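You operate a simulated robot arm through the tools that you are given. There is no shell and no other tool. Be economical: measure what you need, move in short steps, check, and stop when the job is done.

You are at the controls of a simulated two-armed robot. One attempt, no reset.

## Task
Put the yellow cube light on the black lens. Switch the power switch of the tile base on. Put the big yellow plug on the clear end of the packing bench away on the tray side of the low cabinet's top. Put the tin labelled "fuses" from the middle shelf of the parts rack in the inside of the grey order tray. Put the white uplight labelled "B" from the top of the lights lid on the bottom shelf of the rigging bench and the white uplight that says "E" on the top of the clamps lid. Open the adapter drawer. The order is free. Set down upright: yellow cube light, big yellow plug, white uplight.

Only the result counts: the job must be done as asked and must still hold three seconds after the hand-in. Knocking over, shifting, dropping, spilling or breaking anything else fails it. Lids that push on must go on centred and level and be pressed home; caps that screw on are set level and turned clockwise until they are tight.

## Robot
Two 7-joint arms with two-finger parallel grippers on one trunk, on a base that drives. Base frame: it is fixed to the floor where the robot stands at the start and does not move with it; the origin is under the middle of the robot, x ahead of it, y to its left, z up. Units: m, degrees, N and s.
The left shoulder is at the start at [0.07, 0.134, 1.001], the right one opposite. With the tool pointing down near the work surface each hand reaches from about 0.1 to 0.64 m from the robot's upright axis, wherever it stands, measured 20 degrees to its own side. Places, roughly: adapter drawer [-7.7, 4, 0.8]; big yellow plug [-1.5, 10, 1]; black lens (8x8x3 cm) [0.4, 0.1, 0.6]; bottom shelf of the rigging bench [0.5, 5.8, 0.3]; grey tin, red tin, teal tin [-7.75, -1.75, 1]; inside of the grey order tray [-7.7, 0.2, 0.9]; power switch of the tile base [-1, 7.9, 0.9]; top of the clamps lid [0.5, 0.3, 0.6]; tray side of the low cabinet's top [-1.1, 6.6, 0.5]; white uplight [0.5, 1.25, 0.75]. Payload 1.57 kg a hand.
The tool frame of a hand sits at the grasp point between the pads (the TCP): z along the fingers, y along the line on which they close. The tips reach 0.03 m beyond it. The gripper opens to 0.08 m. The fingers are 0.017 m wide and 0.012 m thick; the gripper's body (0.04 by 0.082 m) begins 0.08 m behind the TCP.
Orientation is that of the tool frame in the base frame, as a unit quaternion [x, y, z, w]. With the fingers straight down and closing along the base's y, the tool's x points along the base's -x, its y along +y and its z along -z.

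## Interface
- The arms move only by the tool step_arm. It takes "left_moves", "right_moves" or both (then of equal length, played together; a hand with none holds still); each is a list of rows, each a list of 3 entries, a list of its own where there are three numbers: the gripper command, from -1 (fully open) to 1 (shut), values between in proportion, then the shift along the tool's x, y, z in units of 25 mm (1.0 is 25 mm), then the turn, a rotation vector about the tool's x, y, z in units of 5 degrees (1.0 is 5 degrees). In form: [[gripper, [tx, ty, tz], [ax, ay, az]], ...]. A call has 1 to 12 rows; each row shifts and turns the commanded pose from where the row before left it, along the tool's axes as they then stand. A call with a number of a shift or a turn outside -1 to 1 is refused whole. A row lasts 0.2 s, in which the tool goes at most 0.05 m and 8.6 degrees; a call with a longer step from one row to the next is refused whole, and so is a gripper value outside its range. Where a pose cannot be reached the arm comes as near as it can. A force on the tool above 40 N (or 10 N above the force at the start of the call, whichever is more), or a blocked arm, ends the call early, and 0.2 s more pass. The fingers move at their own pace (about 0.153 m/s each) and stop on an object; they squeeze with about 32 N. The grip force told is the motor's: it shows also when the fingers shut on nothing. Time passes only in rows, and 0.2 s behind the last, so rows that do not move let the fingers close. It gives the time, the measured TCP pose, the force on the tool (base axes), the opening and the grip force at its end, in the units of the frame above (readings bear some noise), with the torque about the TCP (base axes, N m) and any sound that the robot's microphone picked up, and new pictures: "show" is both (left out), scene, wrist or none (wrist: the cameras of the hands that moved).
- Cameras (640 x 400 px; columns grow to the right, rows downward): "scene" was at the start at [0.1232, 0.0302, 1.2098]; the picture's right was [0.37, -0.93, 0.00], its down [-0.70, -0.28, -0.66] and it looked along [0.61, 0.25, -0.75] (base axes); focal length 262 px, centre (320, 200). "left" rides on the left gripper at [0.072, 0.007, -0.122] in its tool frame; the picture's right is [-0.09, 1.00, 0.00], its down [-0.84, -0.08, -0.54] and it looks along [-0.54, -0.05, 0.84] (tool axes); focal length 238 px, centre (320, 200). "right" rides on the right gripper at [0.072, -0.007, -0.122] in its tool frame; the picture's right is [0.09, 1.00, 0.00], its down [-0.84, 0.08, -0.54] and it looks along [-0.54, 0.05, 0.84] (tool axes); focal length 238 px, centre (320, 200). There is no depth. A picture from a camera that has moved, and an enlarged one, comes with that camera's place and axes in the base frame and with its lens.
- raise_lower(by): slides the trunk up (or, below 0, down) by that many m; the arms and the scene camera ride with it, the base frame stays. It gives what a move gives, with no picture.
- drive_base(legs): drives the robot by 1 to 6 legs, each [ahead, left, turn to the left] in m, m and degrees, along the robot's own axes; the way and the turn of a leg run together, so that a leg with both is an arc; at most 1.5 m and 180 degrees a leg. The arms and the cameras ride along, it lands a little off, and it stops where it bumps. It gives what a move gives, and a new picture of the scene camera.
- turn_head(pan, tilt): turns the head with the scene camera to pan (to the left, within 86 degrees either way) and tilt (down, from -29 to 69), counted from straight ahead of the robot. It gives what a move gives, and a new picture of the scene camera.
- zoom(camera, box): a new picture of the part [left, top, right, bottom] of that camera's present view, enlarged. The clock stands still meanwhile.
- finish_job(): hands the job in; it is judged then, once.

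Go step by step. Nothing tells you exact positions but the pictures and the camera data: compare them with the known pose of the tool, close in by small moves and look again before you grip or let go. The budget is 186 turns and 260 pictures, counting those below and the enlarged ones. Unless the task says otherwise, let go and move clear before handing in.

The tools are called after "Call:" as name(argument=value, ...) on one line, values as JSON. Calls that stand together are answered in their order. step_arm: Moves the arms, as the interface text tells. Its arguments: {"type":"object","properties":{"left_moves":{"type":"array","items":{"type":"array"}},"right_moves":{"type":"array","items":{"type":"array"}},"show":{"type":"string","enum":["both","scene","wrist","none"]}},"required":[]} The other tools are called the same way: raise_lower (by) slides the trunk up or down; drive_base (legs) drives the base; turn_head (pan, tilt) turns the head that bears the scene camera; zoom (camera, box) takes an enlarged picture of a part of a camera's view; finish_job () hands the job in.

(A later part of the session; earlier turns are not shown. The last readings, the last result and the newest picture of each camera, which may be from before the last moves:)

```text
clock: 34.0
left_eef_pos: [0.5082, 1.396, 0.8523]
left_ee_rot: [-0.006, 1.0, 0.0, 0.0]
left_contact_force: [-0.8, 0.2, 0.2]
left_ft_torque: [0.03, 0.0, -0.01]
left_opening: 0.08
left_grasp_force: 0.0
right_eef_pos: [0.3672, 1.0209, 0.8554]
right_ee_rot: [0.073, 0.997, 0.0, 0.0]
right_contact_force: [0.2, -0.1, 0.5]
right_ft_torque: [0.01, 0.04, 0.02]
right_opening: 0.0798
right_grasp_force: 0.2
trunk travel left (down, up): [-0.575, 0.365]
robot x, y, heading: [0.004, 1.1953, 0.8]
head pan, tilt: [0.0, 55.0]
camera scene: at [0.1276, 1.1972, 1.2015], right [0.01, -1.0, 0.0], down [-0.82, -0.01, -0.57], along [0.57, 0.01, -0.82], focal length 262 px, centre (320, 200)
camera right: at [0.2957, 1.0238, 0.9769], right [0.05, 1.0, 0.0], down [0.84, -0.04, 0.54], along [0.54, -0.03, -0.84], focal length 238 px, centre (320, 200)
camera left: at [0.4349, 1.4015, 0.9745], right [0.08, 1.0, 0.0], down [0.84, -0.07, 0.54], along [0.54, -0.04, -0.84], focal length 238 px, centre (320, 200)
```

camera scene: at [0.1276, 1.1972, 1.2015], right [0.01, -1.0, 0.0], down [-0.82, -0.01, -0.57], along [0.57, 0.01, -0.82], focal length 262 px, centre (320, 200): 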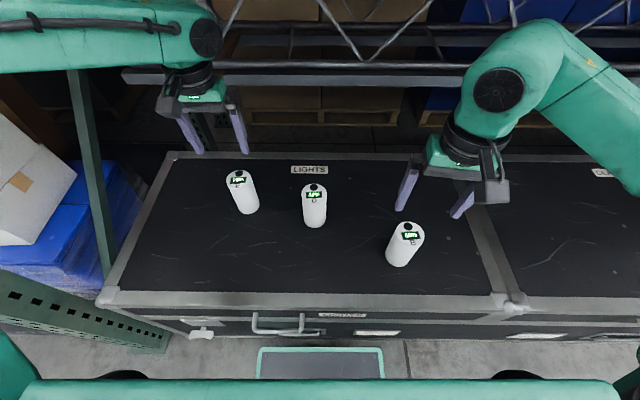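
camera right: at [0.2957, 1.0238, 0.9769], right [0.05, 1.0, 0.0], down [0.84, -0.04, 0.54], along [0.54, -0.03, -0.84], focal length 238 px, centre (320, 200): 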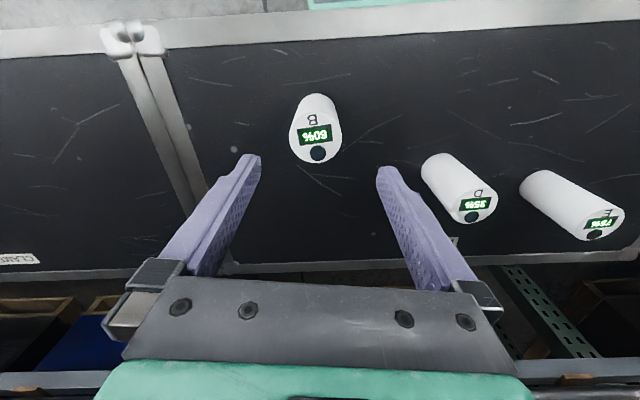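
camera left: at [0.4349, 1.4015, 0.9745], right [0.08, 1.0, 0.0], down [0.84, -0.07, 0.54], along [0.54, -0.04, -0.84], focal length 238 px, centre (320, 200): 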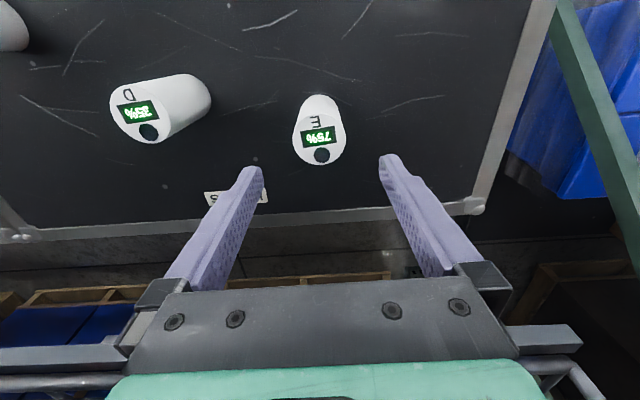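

B is at (0.371, 1.014) and E at (0.512, 1.396). I'll take E first with the left hand and put it on the clamps lid, then return for B.

Call:
step_arm(left_moves=[[-1, [-0.16, 0, 1], [0, 0, 0]], [-1, [0, 0, 1], [0, 0, 0]], [-1, [0, 0, 0.7], [0, 0, 0]], [-1, [0, 0, 0], [0, 0, 0]]], show="wrist")

```text
clock: 35.0
left_eef_pos: [0.5074, 1.397, 0.7826]
left_ee_rot: [-0.007, 1.0, 0.0, 0.0]
left_contact_force: [0.1, 0.2, 0.0]
left_ft_torque: [-0.02, 0.03, 0.0]
left_opening: 0.0801
left_grasp_force: 0.1
right_eef_pos: [0.3668, 1.0209, 0.8542]
right_ee_rot: [0.072, 0.997, 0.0, 0.0]
right_contact_force: [-0.1, -0.8, 0.4]
right_ft_torque: [0.01, -0.02, 0.01]
right_opening: 0.0801
right_grasp_force: 0.0
trunk travel left (down, up): [-0.575, 0.365]
robot x, y, heading: [0.0054, 1.1972, 0.9]
head pan, tilt: [0.0, 55.0]
camera left: at [0.4356, 1.402, 0.9064], right [0.08, 1.0, 0.0], down [0.84, -0.07, 0.54], along [0.54, -0.04, -0.84], focal length 238 px, centre (320, 200)
```

left: 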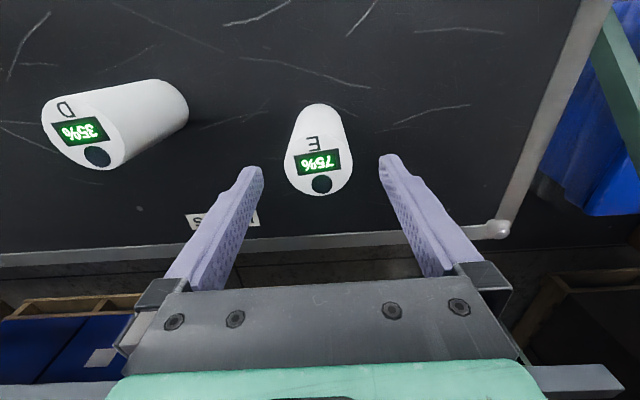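

The parallax gives a top height of about 0.70–0.71, so the uplight is ~0.1 tall with E at (0.525, 1.396). I'm adjusting, descending to z ≈ 0.67 and gripping.

Call:
step_arm(left_moves=[[-1, [-0.65, 0, 0], [0, 0, 0]], [-1, [0, 0, 1], [0, 0, 0]], [-1, [0, 0, 1], [0, 0, 0]], [-1, [0, 0, 0], [0, 0, 0]]], show="wrist")

```text
clock: 36.0
left_eef_pos: [0.5222, 1.3985, 0.7351]
left_ee_rot: [-0.004, 1.0, -0.001, 0.0]
left_contact_force: [-0.2, 0.4, 0.3]
left_ft_torque: [0.0, -0.01, -0.07]
left_opening: 0.08
left_grasp_force: 0.1
left hand out of reach, approached as far as the arm can: row 3
right_eef_pos: [0.3667, 1.0213, 0.855]
right_ee_rot: [0.072, 0.997, 0.0, 0.0]
right_contact_force: [0.3, 0.1, -0.4]
right_ft_torque: [0.0, -0.03, 0.0]
right_opening: 0.0799
right_grasp_force: 0.1
trunk travel left (down, up): [-0.575, 0.365]
robot x, y, heading: [0.0061, 1.1946, 0.7]
head pan, tilt: [0.0, 55.0]
camera left: at [0.4486, 1.4035, 0.8587], right [0.08, 1.0, 0.0], down [0.84, -0.07, 0.54], along [0.54, -0.04, -0.84], focal length 238 px, centre (320, 200)
```

left: 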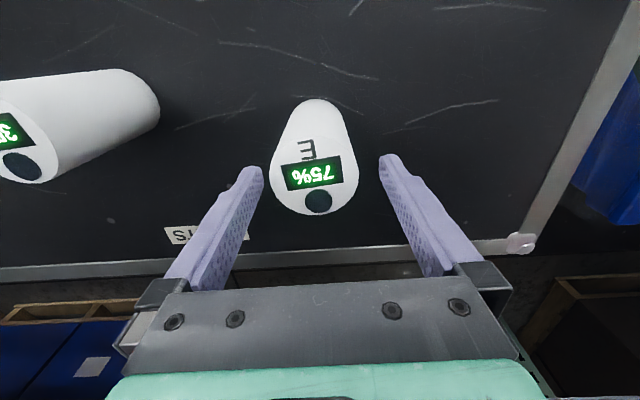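

E's top is at 0.715 and the fingers straddle it. The arm is at its reach limit, so I'll lower the trunk 6 cm instead.

Call:
raise_lower(by=-0.06)

Call:
step_arm(left_moves=[[-1, [0, -0.1, 0], [0, 0, 0]], [1, [0, 0, 0], [0, 0, 0]], [1, [0, 0, 0], [0, 0, 0]]], show="wrist")

```text
clock: 37.0
left_eef_pos: [0.5221, 1.3985, 0.6754]
left_ee_rot: [-0.005, 1.0, -0.001, 0.001]
left_contact_force: [0.0, 0.9, 0.1]
left_ft_torque: [-0.01, 0.03, 0.01]
left_opening: 0.08
left_grasp_force: 0.1
right_eef_pos: [0.3696, 1.02, 0.7957]
right_ee_rot: [0.072, 0.997, 0.0, 0.0]
right_contact_force: [-0.2, 0.2, 0.5]
right_ft_torque: [0.04, 0.01, 0.0]
right_opening: 0.0798
right_grasp_force: 0.0
trunk travel left (down, up): [-0.515, 0.425]
robot x, y, heading: [0.0047, 1.197, 0.6]
head pan, tilt: [0.0, 55.0]
```

```text
clock: 37.9
left_eef_pos: [0.5211, 1.396, 0.6759]
left_ee_rot: [-0.006, 1.0, -0.002, 0.002]
left_contact_force: [0.0, -0.7, -0.6]
left_ft_torque: [0.06, 0.0, -0.03]
left_opening: 0.0573
left_grasp_force: 32.1
right_eef_pos: [0.3683, 1.0195, 0.795]
right_ee_rot: [0.073, 0.997, -0.001, 0.0]
right_contact_force: [0.6, 1.2, 0.2]
right_ft_torque: [0.02, -0.01, 0.02]
right_opening: 0.0798
right_grasp_force: 0.1
trunk travel left (down, up): [-0.515, 0.425]
robot x, y, heading: [0.0048, 1.1947, 0.8]
head pan, tilt: [0.0, 55.0]
camera left: at [0.448, 1.4009, 0.7992], right [0.08, 1.0, 0.0], down [0.84, -0.07, 0.54], along [0.54, -0.05, -0.84], focal length 238 px, centre (320, 200)
```

left: 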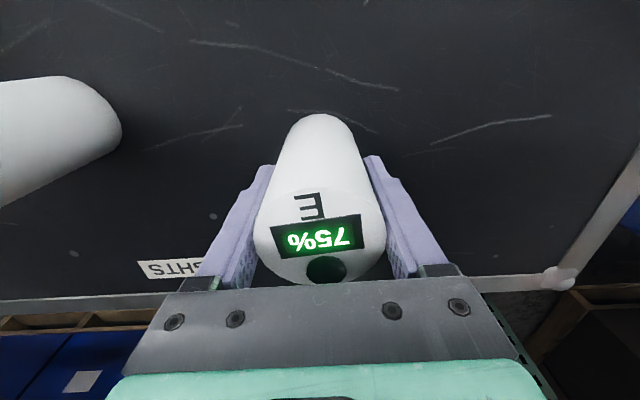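

E is held at 0.057. I'm lifting with the trunk and driving back toward the clamps lid.

Call:
raise_lower(by=0.2)

Call:
drive_base(legs=[[0, -0.82, -0.6]])

```text
clock: 40.0
left_eef_pos: [0.5222, 1.3963, 0.876]
left_ee_rot: [-0.006, 1.0, -0.002, 0.001]
left_contact_force: [-0.1, 0.5, -5.3]
left_ft_torque: [0.04, 0.04, 0.01]
left_opening: 0.0573
left_grasp_force: 31.8
right_eef_pos: [0.3684, 1.02, 0.9956]
right_ee_rot: [0.073, 0.997, 0.0, -0.001]
right_contact_force: [-0.7, -0.1, 1.2]
right_ft_torque: [-0.01, -0.02, 0.02]
right_opening: 0.08
right_grasp_force: 0.0
trunk travel left (down, up): [-0.715, 0.225]
robot x, y, heading: [0.006, 1.1913, 0.8]
head pan, tilt: [0.0, 55.0]
```

```text
clock: 44.4
left_eef_pos: [0.5299, 0.5646, 0.8762]
left_ee_rot: [0.0, 1.0, -0.001, 0.002]
left_contact_force: [-0.2, -0.2, -5.6]
left_ft_torque: [-0.04, 0.0, 0.0]
left_opening: 0.0574
left_grasp_force: 31.9
right_eef_pos: [0.3707, 0.1912, 0.9939]
right_ee_rot: [0.08, 0.997, 0.0, 0.0]
right_contact_force: [0.3, -1.6, 0.4]
right_ft_torque: [-0.01, 0.0, -0.02]
right_opening: 0.08
right_grasp_force: 0.1
trunk travel left (down, up): [-0.715, 0.225]
robot x, y, heading: [0.0064, 0.3713, 0.3]
head pan, tilt: [0.0, 55.0]
camera scene: at [0.1332, 0.372, 1.3414], right [0.0, -1.0, 0.0], down [-0.82, 0.0, -0.57], along [0.57, 0.0, -0.82], focal length 262 px, centre (320, 200)
```

scene: 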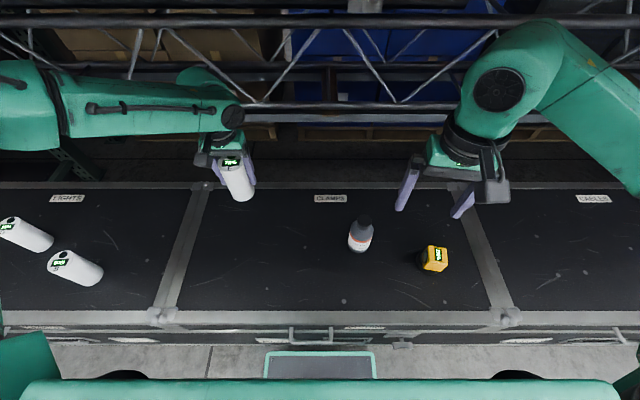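

I'm pulling E back to about (0.44, 0.52), then lowering with the trunk.

Call:
step_arm(left_moves=[[1, [0.9, -0.45, 0], [0, 0, 0]], [1, [0.9, -0.45, 0], [0, 0, 0]], [1, [0.9, -0.45, 0], [0, 0, 0]], [1, [0.9, -0.45, 0], [0, 0, 0]], [1, [0, 0, 0], [0, 0, 0]]], right_moves=[[-1, [0, 0, -1], [0, 0, 0]], [-1, [0, 0, -1], [0, 0, 0]], [-1, [0, 0, -1], [0, 0, 0]], [-1, [0, 0, -1], [0, 0, 0]], [-1, [0, 0, 0], [0, 0, 0]]], show="none")

Call:
raise_lower(by=-0.19)

Call:
zoom(camera="scene", box=[160, 140, 400, 320])

```text
clock: 45.6
left_eef_pos: [0.4384, 0.5185, 0.8734]
left_ee_rot: [0.0, 1.0, 0.0, 0.001]
left_contact_force: [0.6, 0.5, -5.1]
left_ft_torque: [-0.03, 0.03, 0.0]
left_opening: 0.0574
left_grasp_force: 31.8
right_eef_pos: [0.3739, 0.1929, 1.0969]
right_ee_rot: [0.079, 0.997, 0.0, -0.001]
right_contact_force: [-0.5, -1.0, 0.2]
right_ft_torque: [0.0, 0.0, 0.04]
right_opening: 0.0803
right_grasp_force: 0.1
trunk travel left (down, up): [-0.715, 0.225]
robot x, y, heading: [0.007, 0.3717, 0.1]
head pan, tilt: [0.0, 55.0]
```

```text
clock: 47.7
left_eef_pos: [0.4398, 0.5208, 0.6841]
left_ee_rot: [0.0, 1.0, 0.0, 0.0]
left_contact_force: [-0.2, 0.3, -5.6]
left_ft_torque: [0.01, -0.03, 0.0]
left_opening: 0.0576
left_grasp_force: 31.9
right_eef_pos: [0.3742, 0.1924, 0.9062]
right_ee_rot: [0.079, 0.997, 0.0, -0.001]
right_contact_force: [-0.1, 0.1, -0.3]
right_ft_torque: [0.0, 0.03, -0.04]
right_opening: 0.08
right_grasp_force: 0.0
trunk travel left (down, up): [-0.525, 0.415]
robot x, y, heading: [0.0113, 0.3659, 0.0]
head pan, tilt: [0.0, 55.0]
```

```text
2.22 times, centred on (280, 230) of scene
camera zoom: at [0.1327, 0.3716, 1.1515], right [0.0, -1.0, 0.0], down [-0.82, 0.0, -0.57], along [0.57, 0.0, -0.82], focal length 582 px, centre (409, 133)
```

zoom: 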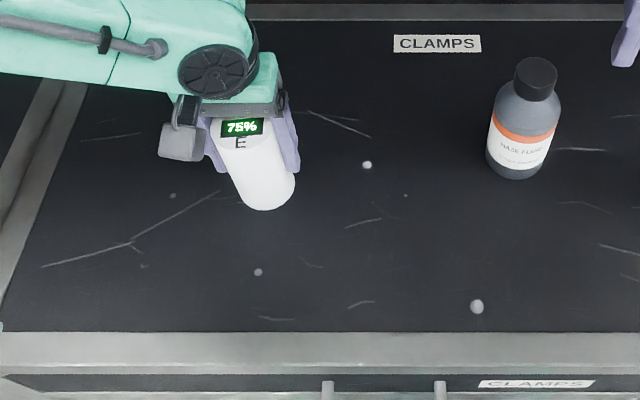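

E is about 8 mm above the lid. I'm lowering it to touch.

Call:
step_arm(left_moves=[[1, [0, 0, 0.15], [0, 0, 0]], [1, [0, 0, 0.13], [0, 0, 0]], [1, [0, 0, 0.06], [0, 0, 0]], [1, [0, 0, 0], [0, 0, 0]]], show="none")

```text
clock: 48.7
left_eef_pos: [0.4379, 0.5201, 0.6776]
left_ee_rot: [0.001, 1.0, -0.001, 0.003]
left_contact_force: [0.8, 4.8, 15.0]
left_ft_torque: [0.36, 0.55, -0.07]
left_opening: 0.0574
left_grasp_force: 32.5
right_eef_pos: [0.3707, 0.1908, 0.9081]
right_ee_rot: [0.079, 0.997, 0.001, 0.001]
right_contact_force: [0.3, 0.4, 0.1]
right_ft_torque: [0.01, 0.0, 0.02]
right_opening: 0.0798
right_grasp_force: 0.1
trunk travel left (down, up): [-0.525, 0.415]
robot x, y, heading: [0.0069, 0.3696, -0.1]
head pan, tilt: [0.0, 55.0]
```

It touched down. I'm easing off, letting go, then raising the hand clear.

Call:
step_arm(left_moves=[[1, [0, 0, -0.06], [0, 0, 0]], [1, [0, 0, 0], [0, 0, 0]], [0.2, [0, 0, 0], [0, 0, 0]], [-1, [0, 0, 0], [0, 0, 0]], [-1, [0, 0, 0], [0, 0, 0]], [-1, [0, 0, -1], [0, 0, 0]], [-1, [0, 0, -1], [0, 0, 0]], [-1, [0, 0, -1], [0, 0, 0]], [-1, [0, 0, -1], [0, 0, 0]], [-1, [0, 0, -1], [0, 0, 0]], [-1, [0, 0, -1], [0, 0, 0]]])

```text
clock: 51.1
left_eef_pos: [0.4377, 0.5202, 0.8283]
left_ee_rot: [0.001, 1.0, -0.001, 0.002]
left_contact_force: [0.1, -0.5, -0.2]
left_ft_torque: [-0.03, 0.0, -0.03]
left_opening: 0.0799
left_grasp_force: 0.0
right_eef_pos: [0.3725, 0.1908, 0.9054]
right_ee_rot: [0.08, 0.997, 0.0, 0.0]
right_contact_force: [-0.2, -0.3, 0.4]
right_ft_torque: [0.01, -0.01, -0.02]
right_opening: 0.0801
right_grasp_force: 0.0
trunk travel left (down, up): [-0.525, 0.415]
robot x, y, heading: [0.0058, 0.3696, 0.3]
head pan, tilt: [0.0, 55.0]
camera scene: at [0.1318, 0.3712, 1.1515], right [0.0, -1.0, 0.0], down [-0.82, 0.0, -0.57], along [0.57, 0.0, -0.82], focal length 262 px, centre (320, 200)
camera left: at [0.3638, 0.5262, 0.9514], right [0.09, 1.0, 0.0], down [0.84, -0.08, 0.54], along [0.54, -0.05, -0.84], focal length 238 px, centre (320, 200)
```

scene: 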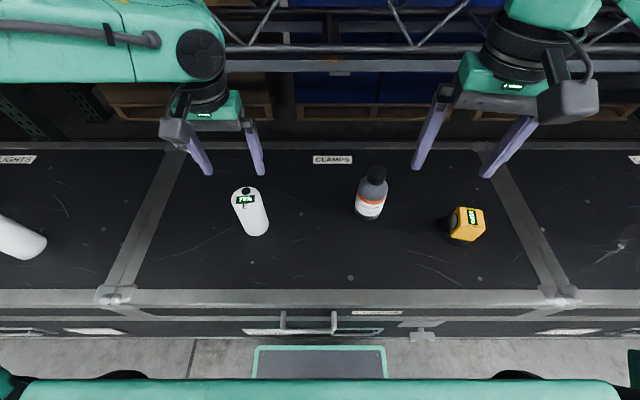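
left: 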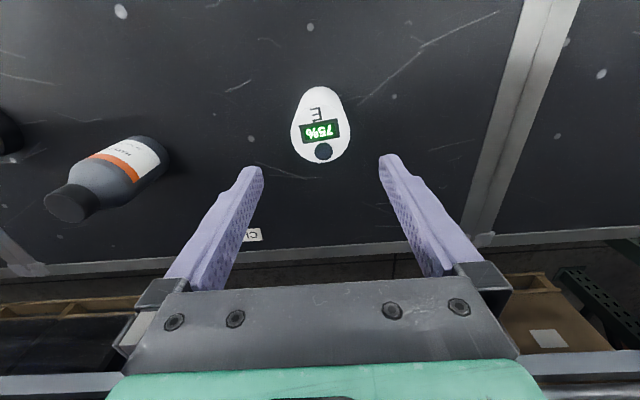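

E stands on the clamps lid. Now B: I'll back off slightly, drive left and take it with a tilted right hand so it can later slide onto a low shelf.

Call:
drive_base(legs=[[-0.12, 0, 0], [0, 0.79, 0]])

Call:
step_arm(right_moves=[[-1, [0, 0, 0], [0, 0, -0.95]], [-1, [0, 0, 0], [0, 0, -0.95]], [-1, [0, 0, 0], [0, -1, 0]], [-1, [0, 0, 0], [0, -1, 0]], [-1, [0, 0, 0], [0, -1, 0]], [-1, [0, 0, 0], [0, -1, 0]], [-1, [0, 0, 0], [0, -1, 0]], [-1, [0, 0, 0], [0, -1, 0]], [-1, [0, 0, 0], [0, -1, 0]], [-1, [0, 0, 0], [0, -1, 0]], [-1, [0, 0, 0], [0, -1, 0]], [-1, [0, 0, 0], [0, -1, 0]]])

```text
clock: 56.2
left_eef_pos: [0.3155, 1.3178, 0.8279]
left_ee_rot: [-0.003, 1.0, -0.001, 0.002]
left_contact_force: [0.1, 0.0, 0.4]
left_ft_torque: [0.0, -0.01, 0.02]
left_opening: 0.0803
left_grasp_force: 0.1
right_eef_pos: [0.2539, 0.9872, 0.9072]
right_ee_rot: [0.076, 0.997, 0.0, 0.0]
right_contact_force: [-0.4, 0.5, -0.2]
right_ft_torque: [0.01, -0.01, 0.04]
right_opening: 0.08
right_grasp_force: 0.1
trunk travel left (down, up): [-0.525, 0.415]
robot x, y, heading: [-0.1129, 1.1643, 0.4]
head pan, tilt: [0.0, 55.0]
camera scene: at [0.012, 1.1666, 1.1515], right [0.01, -1.0, 0.0], down [-0.82, 0.0, -0.57], along [0.57, 0.0, -0.82], focal length 262 px, centre (320, 200)
```

scene: 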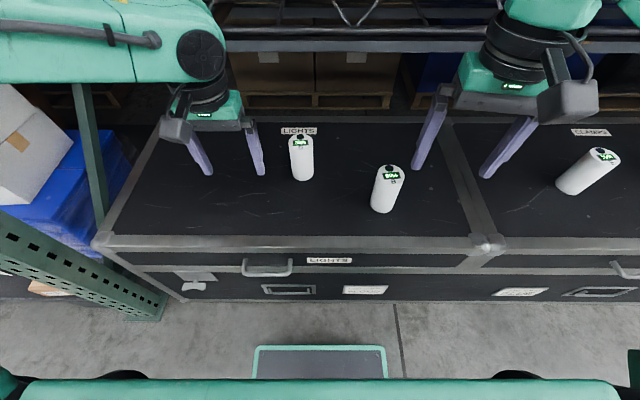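

```text
clock: 58.8
left_eef_pos: [0.3169, 1.3165, 0.8277]
left_ee_rot: [-0.003, 1.0, -0.001, 0.002]
left_contact_force: [0.8, -0.3, -0.4]
left_ft_torque: [-0.03, -0.02, 0.01]
left_opening: 0.08
left_grasp_force: 0.0
right_eef_pos: [0.2532, 0.9919, 0.9073]
right_ee_rot: [-0.016, 0.921, -0.001, 0.389]
right_contact_force: [-0.4, -1.1, -0.3]
right_ft_torque: [0.0, 0.0, 0.0]
right_opening: 0.08
right_grasp_force: 0.1
right hand out of reach, approached as far as the arm can: row 12
trunk travel left (down, up): [-0.525, 0.415]
robot x, y, heading: [-0.113, 1.1654, 0.3]
head pan, tilt: [0.0, 55.0]
camera scene: at [0.012, 1.1666, 1.1515], right [0.01, -1.0, 0.0], down [-0.82, 0.0, -0.57], along [0.57, 0.0, -0.82], focal length 262 px, centre (320, 200)
camera right: at [0.1159, 0.9824, 0.9412], right [-0.09, 0.99, -0.08], down [0.19, 0.1, 0.98], along [0.98, 0.07, -0.2], focal length 238 px, centre (320, 200)
```

scene: 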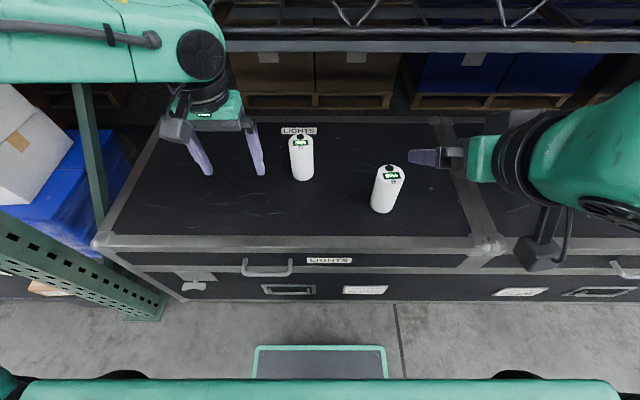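
right: 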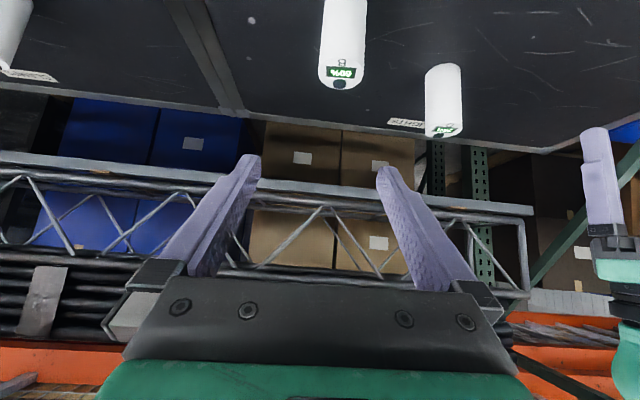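

The tilt is about 46° and B is at (0.381, 1.013). I'm moving to a pre-grasp 10 cm back along the finger axis.

Call:
step_arm(right_moves=[[-1, [0.473, 0.14, 0.977], [0, 0, 0]], [-1, [0.473, 0.14, 0.977], [0, 0, 0]], [-1, [0.473, 0.14, 0.977], [0, 0, 0]], [-1, [0.473, 0.14, 0.977], [0, 0, 0]], [-1, [0.473, 0.14, 0.977], [0, 0, 0]], [-1, [0.473, 0.14, 0.977], [0, 0, 0]]])

```text
clock: 60.2
left_eef_pos: [0.3154, 1.3167, 0.827]
left_ee_rot: [-0.003, 1.0, 0.0, 0.001]
left_contact_force: [-1.4, 0.0, -0.2]
left_ft_torque: [0.02, 0.0, -0.01]
left_opening: 0.0801
left_grasp_force: 0.0
right_eef_pos: [0.3111, 1.0102, 0.7531]
right_ee_rot: [-0.015, 0.921, -0.003, 0.389]
right_contact_force: [1.4, 0.2, 0.4]
right_ft_torque: [-0.03, 0.01, -0.03]
right_opening: 0.0803
right_grasp_force: 0.0
right hand out of reach, approached as far as the arm can: row 1, 2
trunk travel left (down, up): [-0.525, 0.415]
robot x, y, heading: [-0.1046, 1.1653, 0.5]
head pan, tilt: [0.0, 55.0]
camera scene: at [0.0127, 1.1662, 1.1515], right [0.01, -1.0, 0.0], down [-0.82, 0.0, -0.57], along [0.57, 0.0, -0.82], focal length 262 px, centre (320, 200)
camera right: at [0.1735, 1.0012, 0.7861], right [-0.09, 0.99, -0.08], down [0.19, 0.1, 0.98], along [0.98, 0.07, -0.2], focal length 238 px, centre (320, 200)
```

scene: 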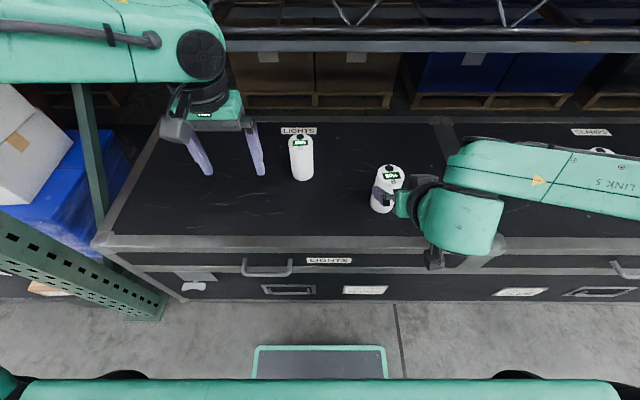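
right: 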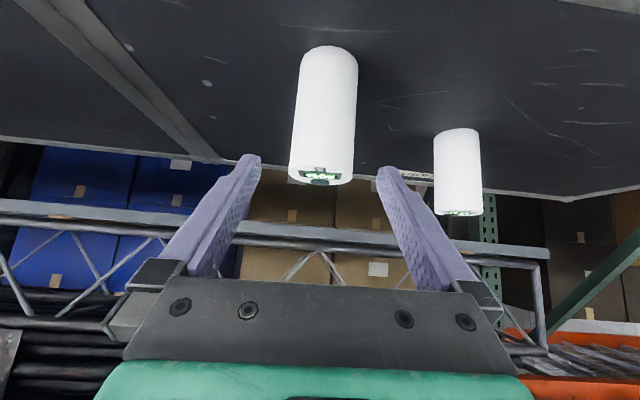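

B is centred between the fingers. I'm advancing 10 cm along the finger axis and gripping.

Call:
step_arm(right_moves=[[-1, [0, 0.05, 1], [0, 0, 0]], [-1, [0, 0, 1], [0, 0, 0]], [-1, [0, 0, 1], [0, 0, 0]], [-1, [0, 0, 0.9], [0, 0, 0]], [-1, [0, 0, 0], [0, 0, 0]]])

```text
clock: 61.4
left_eef_pos: [0.3161, 1.3175, 0.8285]
left_ee_rot: [-0.002, 1.0, -0.001, 0.002]
left_contact_force: [1.1, 0.0, 0.6]
left_ft_torque: [0.02, 0.01, 0.02]
left_opening: 0.0798
left_grasp_force: 0.1
right_eef_pos: [0.3793, 1.0101, 0.6847]
right_ee_rot: [-0.016, 0.921, -0.002, 0.389]
right_contact_force: [-0.5, -0.4, 0.1]
right_ft_torque: [0.0, -0.02, 0.03]
right_opening: 0.0801
right_grasp_force: 0.1
trunk travel left (down, up): [-0.525, 0.415]
robot x, y, heading: [-0.1098, 1.1658, 0.4]
head pan, tilt: [0.0, 55.0]
camera scene: at [0.0116, 1.1664, 1.1516], right [0.01, -1.0, 0.0], down [-0.82, 0.0, -0.57], along [0.57, 0.0, -0.82], focal length 262 px, centre (320, 200)
camera right: at [0.2411, 1.0019, 0.718], right [-0.09, 0.99, -0.08], down [0.19, 0.1, 0.98], along [0.98, 0.07, -0.2], focal length 238 px, centre (320, 200)
```

scene: 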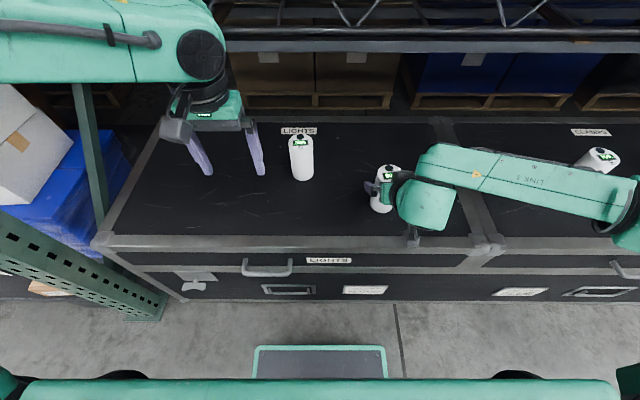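
right: 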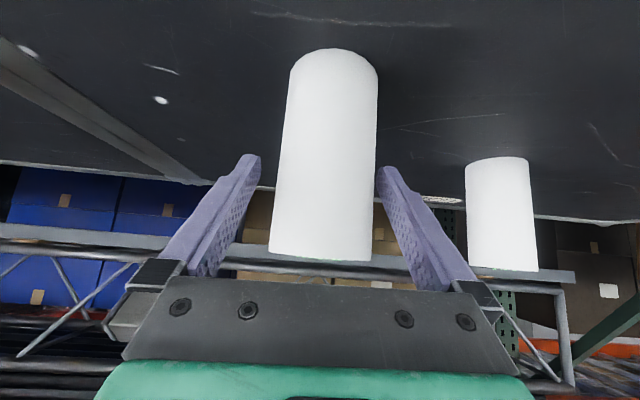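

B is between the fingers at the TCP depth. I'm gripping and lifting.

Call:
step_arm(right_moves=[[1, [0, 0, 0], [0, 0, 0]], [1, [0, 0, 0], [0, 0, 0]], [1, [0, 0, 0], [0, 0, 0]]], show="wrist")

Call:
raise_lower(by=0.15)

Call:
turn_head(pan=80, tilt=15)

```text
clock: 62.2
left_eef_pos: [0.3159, 1.3169, 0.8288]
left_ee_rot: [-0.004, 1.0, -0.001, 0.001]
left_contact_force: [-0.7, -0.2, -0.1]
left_ft_torque: [-0.01, 0.0, 0.04]
left_opening: 0.0801
left_grasp_force: 0.1
right_eef_pos: [0.3782, 1.0121, 0.6844]
right_ee_rot: [-0.015, 0.921, -0.003, 0.388]
right_contact_force: [0.1, 2.2, -0.2]
right_ft_torque: [0.27, -0.04, 0.0]
right_opening: 0.0578
right_grasp_force: 32.1
trunk travel left (down, up): [-0.525, 0.415]
robot x, y, heading: [-0.1142, 1.161, 0.2]
head pan, tilt: [0.0, 55.0]
camera right: at [0.2412, 1.0022, 0.7181], right [-0.09, 0.99, -0.08], down [0.19, 0.1, 0.98], along [0.98, 0.07, -0.2], focal length 238 px, centre (320, 200)
```

right: 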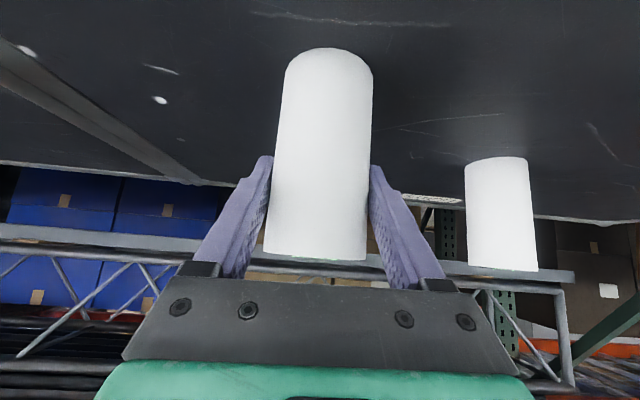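

```text
clock: 64.0
left_eef_pos: [0.3175, 1.3173, 0.977]
left_ee_rot: [-0.002, 1.0, -0.001, 0.001]
left_contact_force: [0.9, 0.6, -0.8]
left_ft_torque: [-0.01, 0.0, 0.01]
left_opening: 0.0802
left_grasp_force: 0.1
right_eef_pos: [0.3797, 1.011, 0.833]
right_ee_rot: [-0.015, 0.922, -0.003, 0.388]
right_contact_force: [0.2, -0.1, -6.4]
right_ft_torque: [-0.03, -0.04, 0.0]
right_opening: 0.0577
right_grasp_force: 31.9
trunk travel left (down, up): [-0.675, 0.265]
robot x, y, heading: [-0.1088, 1.1622, 0.3]
head pan, tilt: [0.0, 55.0]
```

```text
clock: 65.5
left_eef_pos: [0.3168, 1.3171, 0.9776]
left_ee_rot: [-0.003, 1.0, -0.001, 0.001]
left_contact_force: [0.2, -0.7, -0.3]
left_ft_torque: [0.01, -0.03, 0.02]
left_opening: 0.08
left_grasp_force: 0.0
right_eef_pos: [0.3793, 1.0111, 0.8328]
right_ee_rot: [-0.015, 0.921, -0.003, 0.389]
right_contact_force: [0.0, 0.0, -5.8]
right_ft_torque: [-0.01, 0.01, 0.02]
right_opening: 0.0577
right_grasp_force: 32.6
trunk travel left (down, up): [-0.675, 0.265]
robot x, y, heading: [-0.1108, 1.1635, 0.3]
head pan, tilt: [80.0, 15.0]
camera scene: at [-0.0433, 1.2578, 1.3617], right [0.99, -0.17, 0.0], down [-0.04, -0.26, -0.97], along [0.16, 0.95, -0.26], focal length 262 px, centre (320, 200)
```

scene: 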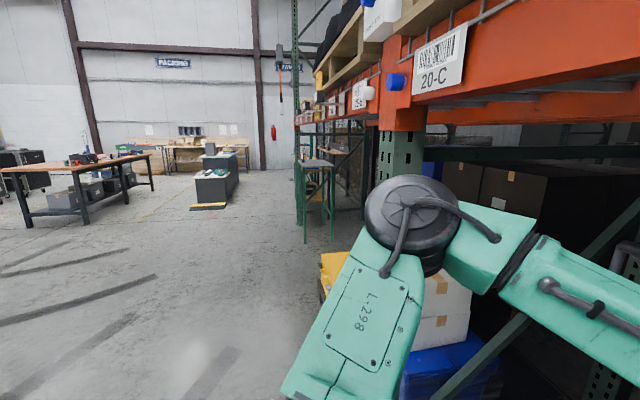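

Call:
zoom(camera="scene", box=[0, 110, 240, 250])

Call:
zoom(camera="scene", box=[260, 130, 380, 250])

```text
2.67 times, centred on (120, 180) of scene
camera zoom: at [-0.0433, 1.2578, 1.3617], right [0.99, -0.17, 0.0], down [-0.04, -0.26, -0.97], along [0.16, 0.95, -0.26], focal length 698 px, centre (853, 253)
```

zoom: 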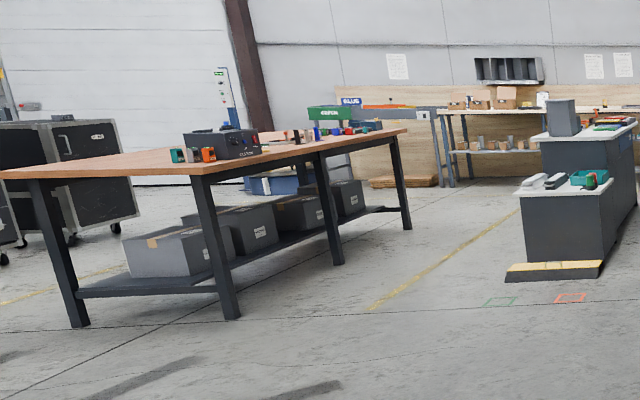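

```text
3.33 times, centred on (320, 190) of scene
camera zoom: at [-0.0433, 1.2578, 1.3617], right [0.99, -0.17, 0.0], down [-0.04, -0.26, -0.97], along [0.16, 0.95, -0.26], focal length 872 px, centre (320, 233)
```

zoom: 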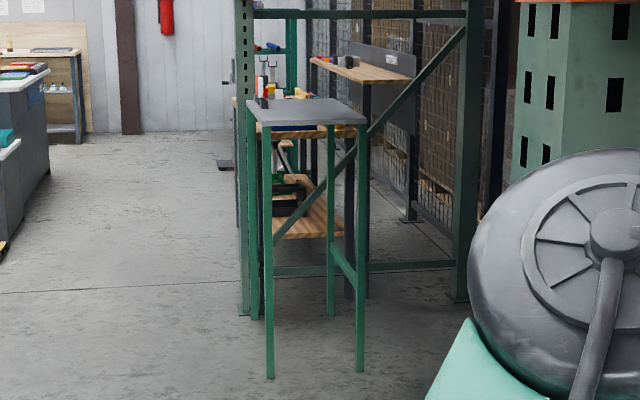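

I see a tall narrow green table near y 4.3–5, then the rigging bench with wooden shelves, with the low cabinet at left. I'm backing off and driving left along the aisle.

Call:
drive_base(legs=[[-0.5, 0, 0], [0, 1.5, 0], [0, 1.3, 0]])

Call:
turn_head(pan=50, tilt=25)

```text
clock: 81.2
left_eef_pos: [-0.1713, 4.0455, 0.9786]
left_ee_rot: [-0.006, 1.0, -0.001, 0.0]
left_contact_force: [0.1, -0.1, 0.2]
left_ft_torque: [0.03, 0.0, -0.03]
left_opening: 0.0797
left_grasp_force: 0.1
right_eef_pos: [-0.1074, 3.7418, 0.8341]
right_ee_rot: [-0.018, 0.921, -0.002, 0.389]
right_contact_force: [-0.6, 0.9, -5.3]
right_ft_torque: [0.01, 0.0, -0.01]
right_opening: 0.0573
right_grasp_force: 31.7
trunk travel left (down, up): [-0.675, 0.265]
robot x, y, heading: [-0.5974, 3.8882, 0.5]
head pan, tilt: [80.0, 15.0]
camera scene: at [-0.5314, 3.9849, 1.3617], right [0.99, -0.16, 0.0], down [-0.04, -0.26, -0.97], along [0.16, 0.95, -0.26], focal length 262 px, centre (320, 200)
```

scene: 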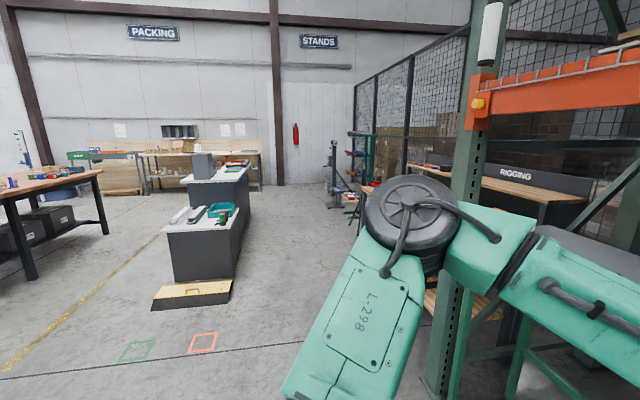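

```text
clock: 82.2
left_eef_pos: [-0.1717, 4.0456, 0.9789]
left_ee_rot: [-0.005, 1.0, -0.001, 0.001]
left_contact_force: [-0.5, -0.3, -0.1]
left_ft_torque: [-0.01, -0.02, -0.01]
left_opening: 0.0799
left_grasp_force: 0.1
right_eef_pos: [-0.1069, 3.7412, 0.8322]
right_ee_rot: [-0.018, 0.921, -0.003, 0.388]
right_contact_force: [-0.5, 0.2, -5.6]
right_ft_torque: [0.0, -0.01, 0.0]
right_opening: 0.0572
right_grasp_force: 31.6
trunk travel left (down, up): [-0.675, 0.265]
robot x, y, heading: [-0.5972, 3.8919, 0.7]
head pan, tilt: [50.0, 25.0]
camera scene: at [-0.4883, 3.9641, 1.3455], right [0.77, -0.63, 0.0], down [-0.27, -0.33, -0.91], along [0.57, 0.7, -0.42], focal length 262 px, centre (320, 200)
```

scene: 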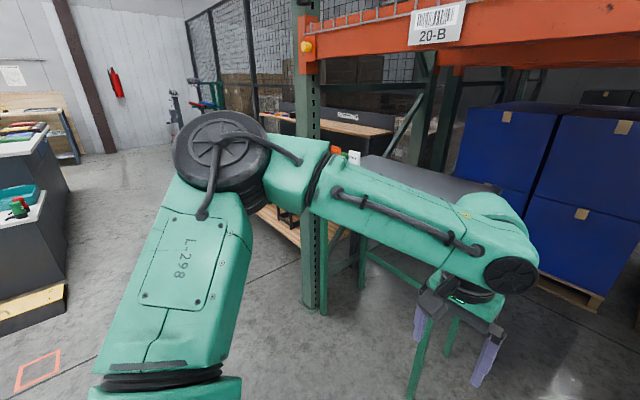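

I'm driving on in front of the rigging bench.

Call:
drive_base(legs=[[0.05, 1.4, 0], [0.1, 0.4, 0]])

Call:
turn_head(pan=0, tilt=40)

```text
clock: 91.4
left_eef_pos: [-0.082, 5.8895, 0.9783]
left_ee_rot: [-0.021, 1.0, -0.001, 0.001]
left_contact_force: [-0.4, 0.8, -0.1]
left_ft_torque: [0.02, 0.0, 0.01]
left_opening: 0.0797
left_grasp_force: 0.1
right_eef_pos: [-0.0101, 5.586, 0.8338]
right_ee_rot: [-0.032, 0.921, 0.005, 0.389]
right_contact_force: [-0.1, 0.4, -6.0]
right_ft_torque: [0.01, 0.01, -0.02]
right_opening: 0.0572
right_grasp_force: 31.6
trunk travel left (down, up): [-0.675, 0.265]
robot x, y, heading: [-0.5046, 5.7199, 2.4]
head pan, tilt: [50.0, 25.0]
camera scene: at [-0.3968, 5.7974, 1.3455], right [0.79, -0.61, 0.0], down [-0.26, -0.33, -0.91], along [0.55, 0.72, -0.42], focal length 262 px, centre (320, 200)
```

scene: 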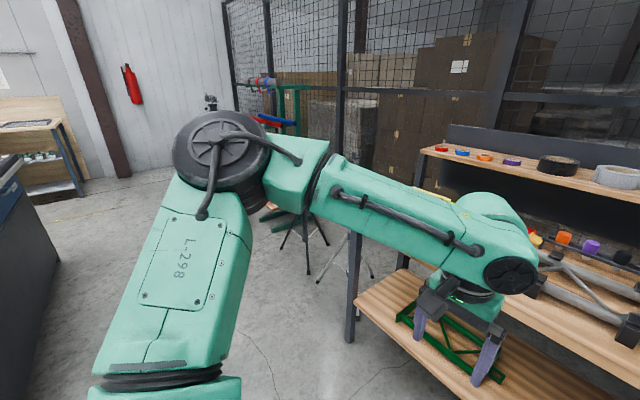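

```text
clock: 92.6
left_eef_pos: [-0.0829, 5.8898, 0.9778]
left_ee_rot: [-0.021, 1.0, 0.0, 0.001]
left_contact_force: [-0.7, 0.1, -0.7]
left_ft_torque: [0.0, -0.01, -0.02]
left_opening: 0.0802
left_grasp_force: 0.1
right_eef_pos: [-0.0097, 5.5861, 0.8343]
right_ee_rot: [-0.033, 0.921, 0.005, 0.387]
right_contact_force: [-0.1, 0.7, -5.1]
right_ft_torque: [-0.02, 0.03, 0.03]
right_opening: 0.0571
right_grasp_force: 32.4
trunk travel left (down, up): [-0.675, 0.265]
robot x, y, heading: [-0.5034, 5.7238, 2.3]
head pan, tilt: [0.0, 40.0]
camera scene: at [-0.368, 5.7286, 1.3221], right [0.04, -1.0, 0.0], down [-0.64, -0.03, -0.77], along [0.76, 0.03, -0.64], focal length 262 px, centre (320, 200)
```

scene: 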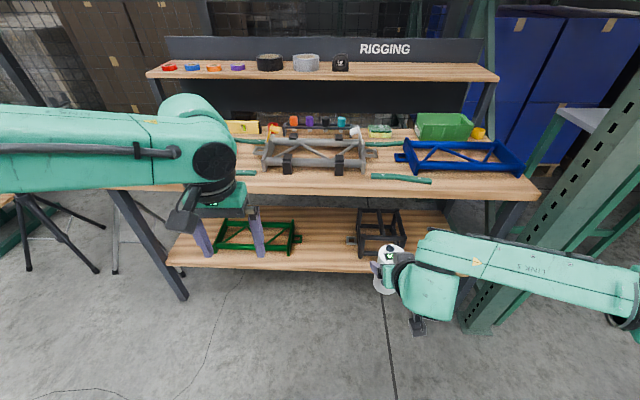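

I see the bottom shelf in front, with a clear gap near y 5.72 between the green truss and the black box. I'm retracting the left hand, aligning and lowering the trunk for a better look.

Call:
step_arm(left_moves=[[-1, [0.95, 0, 0], [0, 0, 0]], [-1, [0.95, 0, 0], [0, 0, 0]], [-1, [0.95, 0, 0], [0, 0, 0]], [-1, [0.95, 0, 0], [0, 0, 0]], [-1, [0.95, 0, 0], [0, 0, 0]], [-1, [0.95, 0, 0], [0, 0, 0]], [-1, [0.95, 0, 0], [0, 0, 0]], [-1, [0.95, 0, 0], [0, 0, 0]]], show="none")

Call:
drive_base(legs=[[0, 0.13, -2.3]])

Call:
raise_lower(by=-0.35)

Call:
turn_head(pan=0, tilt=35)

```text
clock: 94.4
left_eef_pos: [-0.2105, 5.8818, 0.9888]
left_ee_rot: [-0.022, 1.0, 0.0, 0.0]
left_contact_force: [-0.2, -0.8, -0.3]
left_ft_torque: [0.0, -0.05, -0.02]
left_opening: 0.0801
left_grasp_force: 0.0
left hand out of reach, approached as far as the arm can: row 6, 7, 8
right_eef_pos: [-0.0092, 5.5862, 0.8331]
right_ee_rot: [-0.031, 0.921, 0.004, 0.387]
right_contact_force: [-0.1, -0.4, -6.0]
right_ft_torque: [-0.02, 0.02, -0.04]
right_opening: 0.0572
right_grasp_force: 32.5
trunk travel left (down, up): [-0.675, 0.265]
robot x, y, heading: [-0.5035, 5.7209, 2.4]
head pan, tilt: [0.0, 40.0]
```

```text
clock: 95.7
left_eef_pos: [-0.2078, 5.9998, 0.9881]
left_ee_rot: [-0.001, 1.0, 0.0, 0.0]
left_contact_force: [0.2, 0.2, 0.3]
left_ft_torque: [0.0, 0.01, 0.01]
left_opening: 0.08
left_grasp_force: 0.0
right_eef_pos: [-0.0179, 5.6948, 0.834]
right_ee_rot: [-0.014, 0.922, -0.003, 0.387]
right_contact_force: [0.2, -0.3, -5.7]
right_ft_torque: [-0.04, 0.06, -0.02]
right_opening: 0.0572
right_grasp_force: 32.0
trunk travel left (down, up): [-0.675, 0.265]
robot x, y, heading: [-0.5115, 5.8495, -0.0]
head pan, tilt: [0.0, 40.0]
camera scene: at [-0.3709, 5.8507, 1.3221], right [0.0, -1.0, 0.0], down [-0.64, 0.0, -0.77], along [0.77, 0.0, -0.64], focal length 262 px, centre (320, 200)
```

scene: 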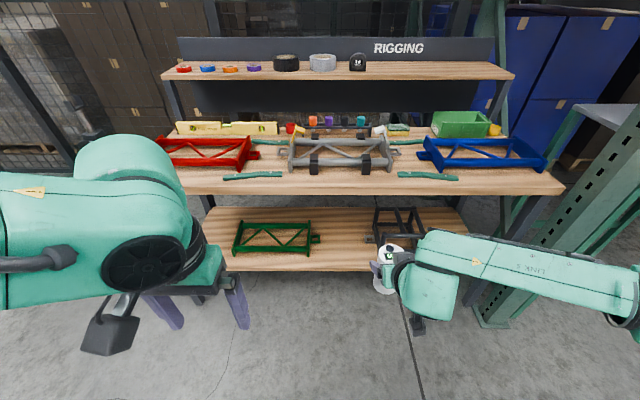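

```text
clock: 99.1
left_eef_pos: [-0.2076, 6.0005, 0.6379]
left_ee_rot: [-0.002, 1.0, -0.001, 0.001]
left_contact_force: [0.1, 0.0, 0.4]
left_ft_torque: [0.0, 0.02, -0.01]
left_opening: 0.0802
left_grasp_force: 0.0
right_eef_pos: [-0.0184, 5.6965, 0.4833]
right_ee_rot: [-0.015, 0.922, -0.004, 0.387]
right_contact_force: [-0.6, 0.5, -6.0]
right_ft_torque: [0.0, 0.04, 0.02]
right_opening: 0.0575
right_grasp_force: 31.8
trunk travel left (down, up): [-0.325, 0.615]
robot x, y, heading: [-0.506, 5.8492, 0.3]
head pan, tilt: [0.0, 40.0]
```

```text
clock: 99.8
left_eef_pos: [-0.2077, 5.9996, 0.6378]
left_ee_rot: [-0.002, 1.0, -0.001, 0.001]
left_contact_force: [0.5, 0.8, -0.4]
left_ft_torque: [0.0, -0.01, 0.05]
left_opening: 0.0799
left_grasp_force: 0.0
right_eef_pos: [-0.0182, 5.6968, 0.4839]
right_ee_rot: [-0.015, 0.922, -0.003, 0.387]
right_contact_force: [0.6, 0.9, -5.2]
right_ft_torque: [0.01, 0.01, 0.0]
right_opening: 0.057
right_grasp_force: 32.1
trunk travel left (down, up): [-0.325, 0.615]
robot x, y, heading: [-0.5051, 5.8533, 0.0]
head pan, tilt: [0.0, 35.0]
camera scene: at [-0.3683, 5.852, 0.9796], right [0.0, -1.0, 0.0], down [-0.57, 0.0, -0.82], along [0.82, 0.0, -0.57], focal length 262 px, centre (320, 200)
```

scene: 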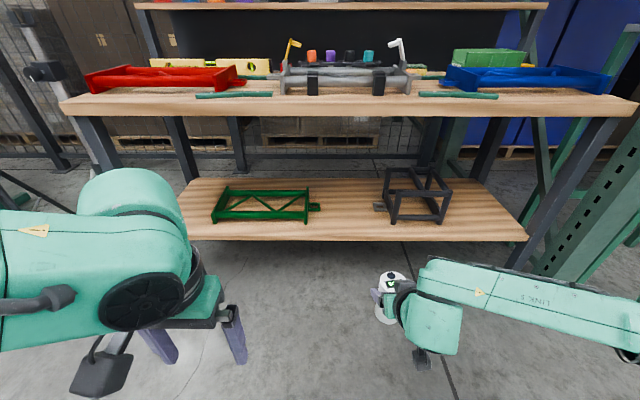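

The shelf front edge is at x ≈ 0.37, z ≈ 0.3, and I'm aiming B at (0.44, 5.735). I'm lowering so its base is ~2.5 cm over shelf height and driving ahead 0.32 m.

Call:
raise_lower(by=-0.08)

Call:
drive_base(legs=[[0.32, 0, 0]])

```text
clock: 100.9
left_eef_pos: [-0.2083, 5.9994, 0.5583]
left_ee_rot: [-0.002, 1.0, -0.001, 0.001]
left_contact_force: [0.0, 0.7, -0.1]
left_ft_torque: [0.01, -0.02, 0.01]
left_opening: 0.08
left_grasp_force: 0.1
right_eef_pos: [-0.0178, 5.6963, 0.4038]
right_ee_rot: [-0.013, 0.922, -0.004, 0.387]
right_contact_force: [0.4, -0.8, -5.2]
right_ft_torque: [0.02, 0.0, 0.02]
right_opening: 0.0573
right_grasp_force: 32.5
trunk travel left (down, up): [-0.245, 0.695]
robot x, y, heading: [-0.5095, 5.8519, 0.4]
head pan, tilt: [0.0, 35.0]
```

```text
clock: 103.0
left_eef_pos: [0.1094, 6.0012, 0.5579]
left_ee_rot: [-0.002, 1.0, -0.001, 0.002]
left_contact_force: [-0.6, -0.1, -0.3]
left_ft_torque: [0.04, 0.0, 0.0]
left_opening: 0.0798
left_grasp_force: 0.1
right_eef_pos: [0.2989, 5.6978, 0.4019]
right_ee_rot: [-0.015, 0.922, -0.003, 0.388]
right_contact_force: [-0.1, 0.8, -5.2]
right_ft_torque: [0.02, 0.0, 0.0]
right_opening: 0.0572
right_grasp_force: 31.7
trunk travel left (down, up): [-0.245, 0.695]
robot x, y, heading: [-0.1884, 5.852, 0.2]
head pan, tilt: [0.0, 35.0]
camera scene: at [-0.0507, 5.8535, 0.8996], right [0.0, -1.0, 0.0], down [-0.57, 0.0, -0.82], along [0.82, 0.0, -0.57], focal length 262 px, centre (320, 200)
```

scene: 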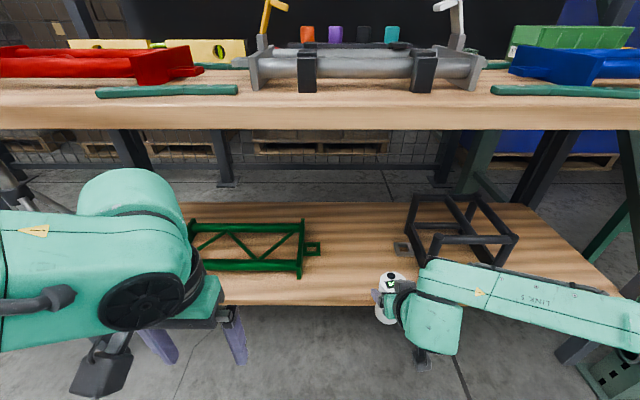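

I'm extending the right hand forward over the shelf, level.

Call:
step_arm(right_moves=[[1, [-0.66, 0.25, 0.66], [0, 0, 0]], [1, [-0.66, 0.25, 0.66], [0, 0, 0]], [1, [-0.66, 0.25, 0.66], [0, 0, 0]], [1, [-0.66, 0.25, 0.66], [0, 0, 0]], [1, [-0.66, 0.25, 0.66], [0, 0, 0]], [1, [-0.66, 0.1, 0.66], [0, 0, 0]]])

```text
clock: 104.5
left_eef_pos: [0.1088, 5.9999, 0.5591]
left_ee_rot: [-0.002, 1.0, -0.002, 0.001]
left_contact_force: [-0.2, 0.4, -0.5]
left_ft_torque: [-0.02, 0.0, 0.03]
left_opening: 0.0801
left_grasp_force: 0.0
right_eef_pos: [0.4374, 5.736, 0.4041]
right_ee_rot: [-0.015, 0.922, -0.003, 0.388]
right_contact_force: [0.1, 0.1, -5.2]
right_ft_torque: [0.06, 0.0, 0.02]
right_opening: 0.0571
right_grasp_force: 31.4
trunk travel left (down, up): [-0.245, 0.695]
robot x, y, heading: [-0.1876, 5.8553, 0.1]
head pan, tilt: [0.0, 35.0]
camera scene: at [-0.0506, 5.8536, 0.8996], right [0.0, -1.0, 0.0], down [-0.57, 0.0, -0.82], along [0.82, 0.0, -0.57], focal length 262 px, centre (320, 200)
camera right: at [0.2999, 5.7264, 0.4393], right [-0.09, 0.99, -0.08], down [0.2, 0.1, 0.98], along [0.98, 0.07, -0.2], focal length 238 px, centre (320, 200)
```

scene: 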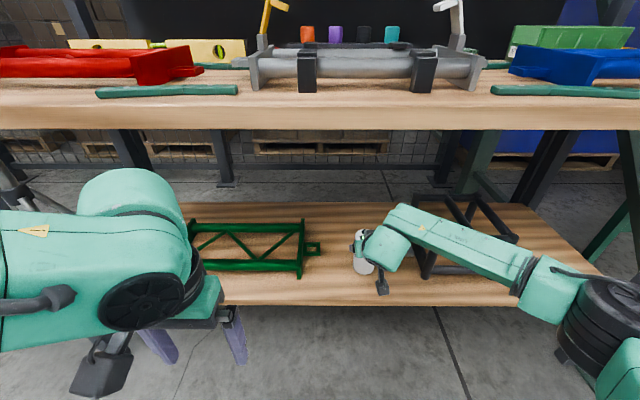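
right: 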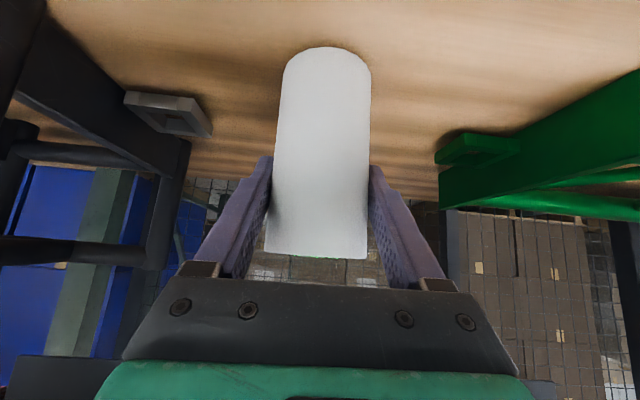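

B hovers over the clear spot. I'm lowering with the trunk, then feeling for contact.

Call:
raise_lower(by=-0.02)

Call:
step_arm(right_moves=[[1, [0.07, 0, 0.07], [0, 0, 0]], [1, [0.07, 0, 0.07], [0, 0, 0]], [1, [0.07, 0, 0.07], [0, 0, 0]], [1, [0, 0, 0], [0, 0, 0]]], show="wrist")

```text
clock: 105.1
left_eef_pos: [0.1083, 6.002, 0.5407]
left_ee_rot: [-0.002, 1.0, -0.001, 0.004]
left_contact_force: [0.3, 0.5, 0.8]
left_ft_torque: [0.02, -0.01, -0.01]
left_opening: 0.0798
left_grasp_force: 0.2
right_eef_pos: [0.4376, 5.7366, 0.3937]
right_ee_rot: [-0.013, 0.919, -0.003, 0.395]
right_contact_force: [7.5, -2.7, 30.5]
right_ft_torque: [0.39, -0.14, -0.29]
right_opening: 0.0571
right_grasp_force: 32.1
trunk travel left (down, up): [-0.225, 0.715]
robot x, y, heading: [-0.1902, 5.8543, -0.0]
head pan, tilt: [0.0, 35.0]
```

```text
clock: 106.1
left_eef_pos: [0.1075, 6.0014, 0.5392]
left_ee_rot: [-0.001, 1.0, -0.002, 0.004]
left_contact_force: [0.3, 0.3, -0.1]
left_ft_torque: [-0.04, 0.0, 0.0]
left_opening: 0.08
left_grasp_force: 0.0
right_eef_pos: [0.4374, 5.7366, 0.3863]
right_ee_rot: [-0.014, 0.919, -0.002, 0.394]
right_contact_force: [4.7, 3.1, 30.4]
right_ft_torque: [0.44, -0.15, -0.22]
right_opening: 0.0571
right_grasp_force: 31.9
trunk travel left (down, up): [-0.225, 0.715]
robot x, y, heading: [-0.188, 5.8492, 0.2]
head pan, tilt: [0.0, 35.0]
camera right: at [0.2993, 5.727, 0.4171], right [-0.09, 0.99, -0.08], down [0.18, 0.1, 0.98], along [0.98, 0.07, -0.19], focal length 238 px, centre (320, 200)
```

right: 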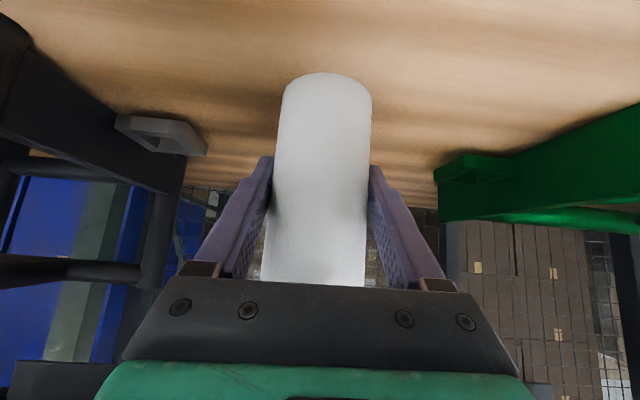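

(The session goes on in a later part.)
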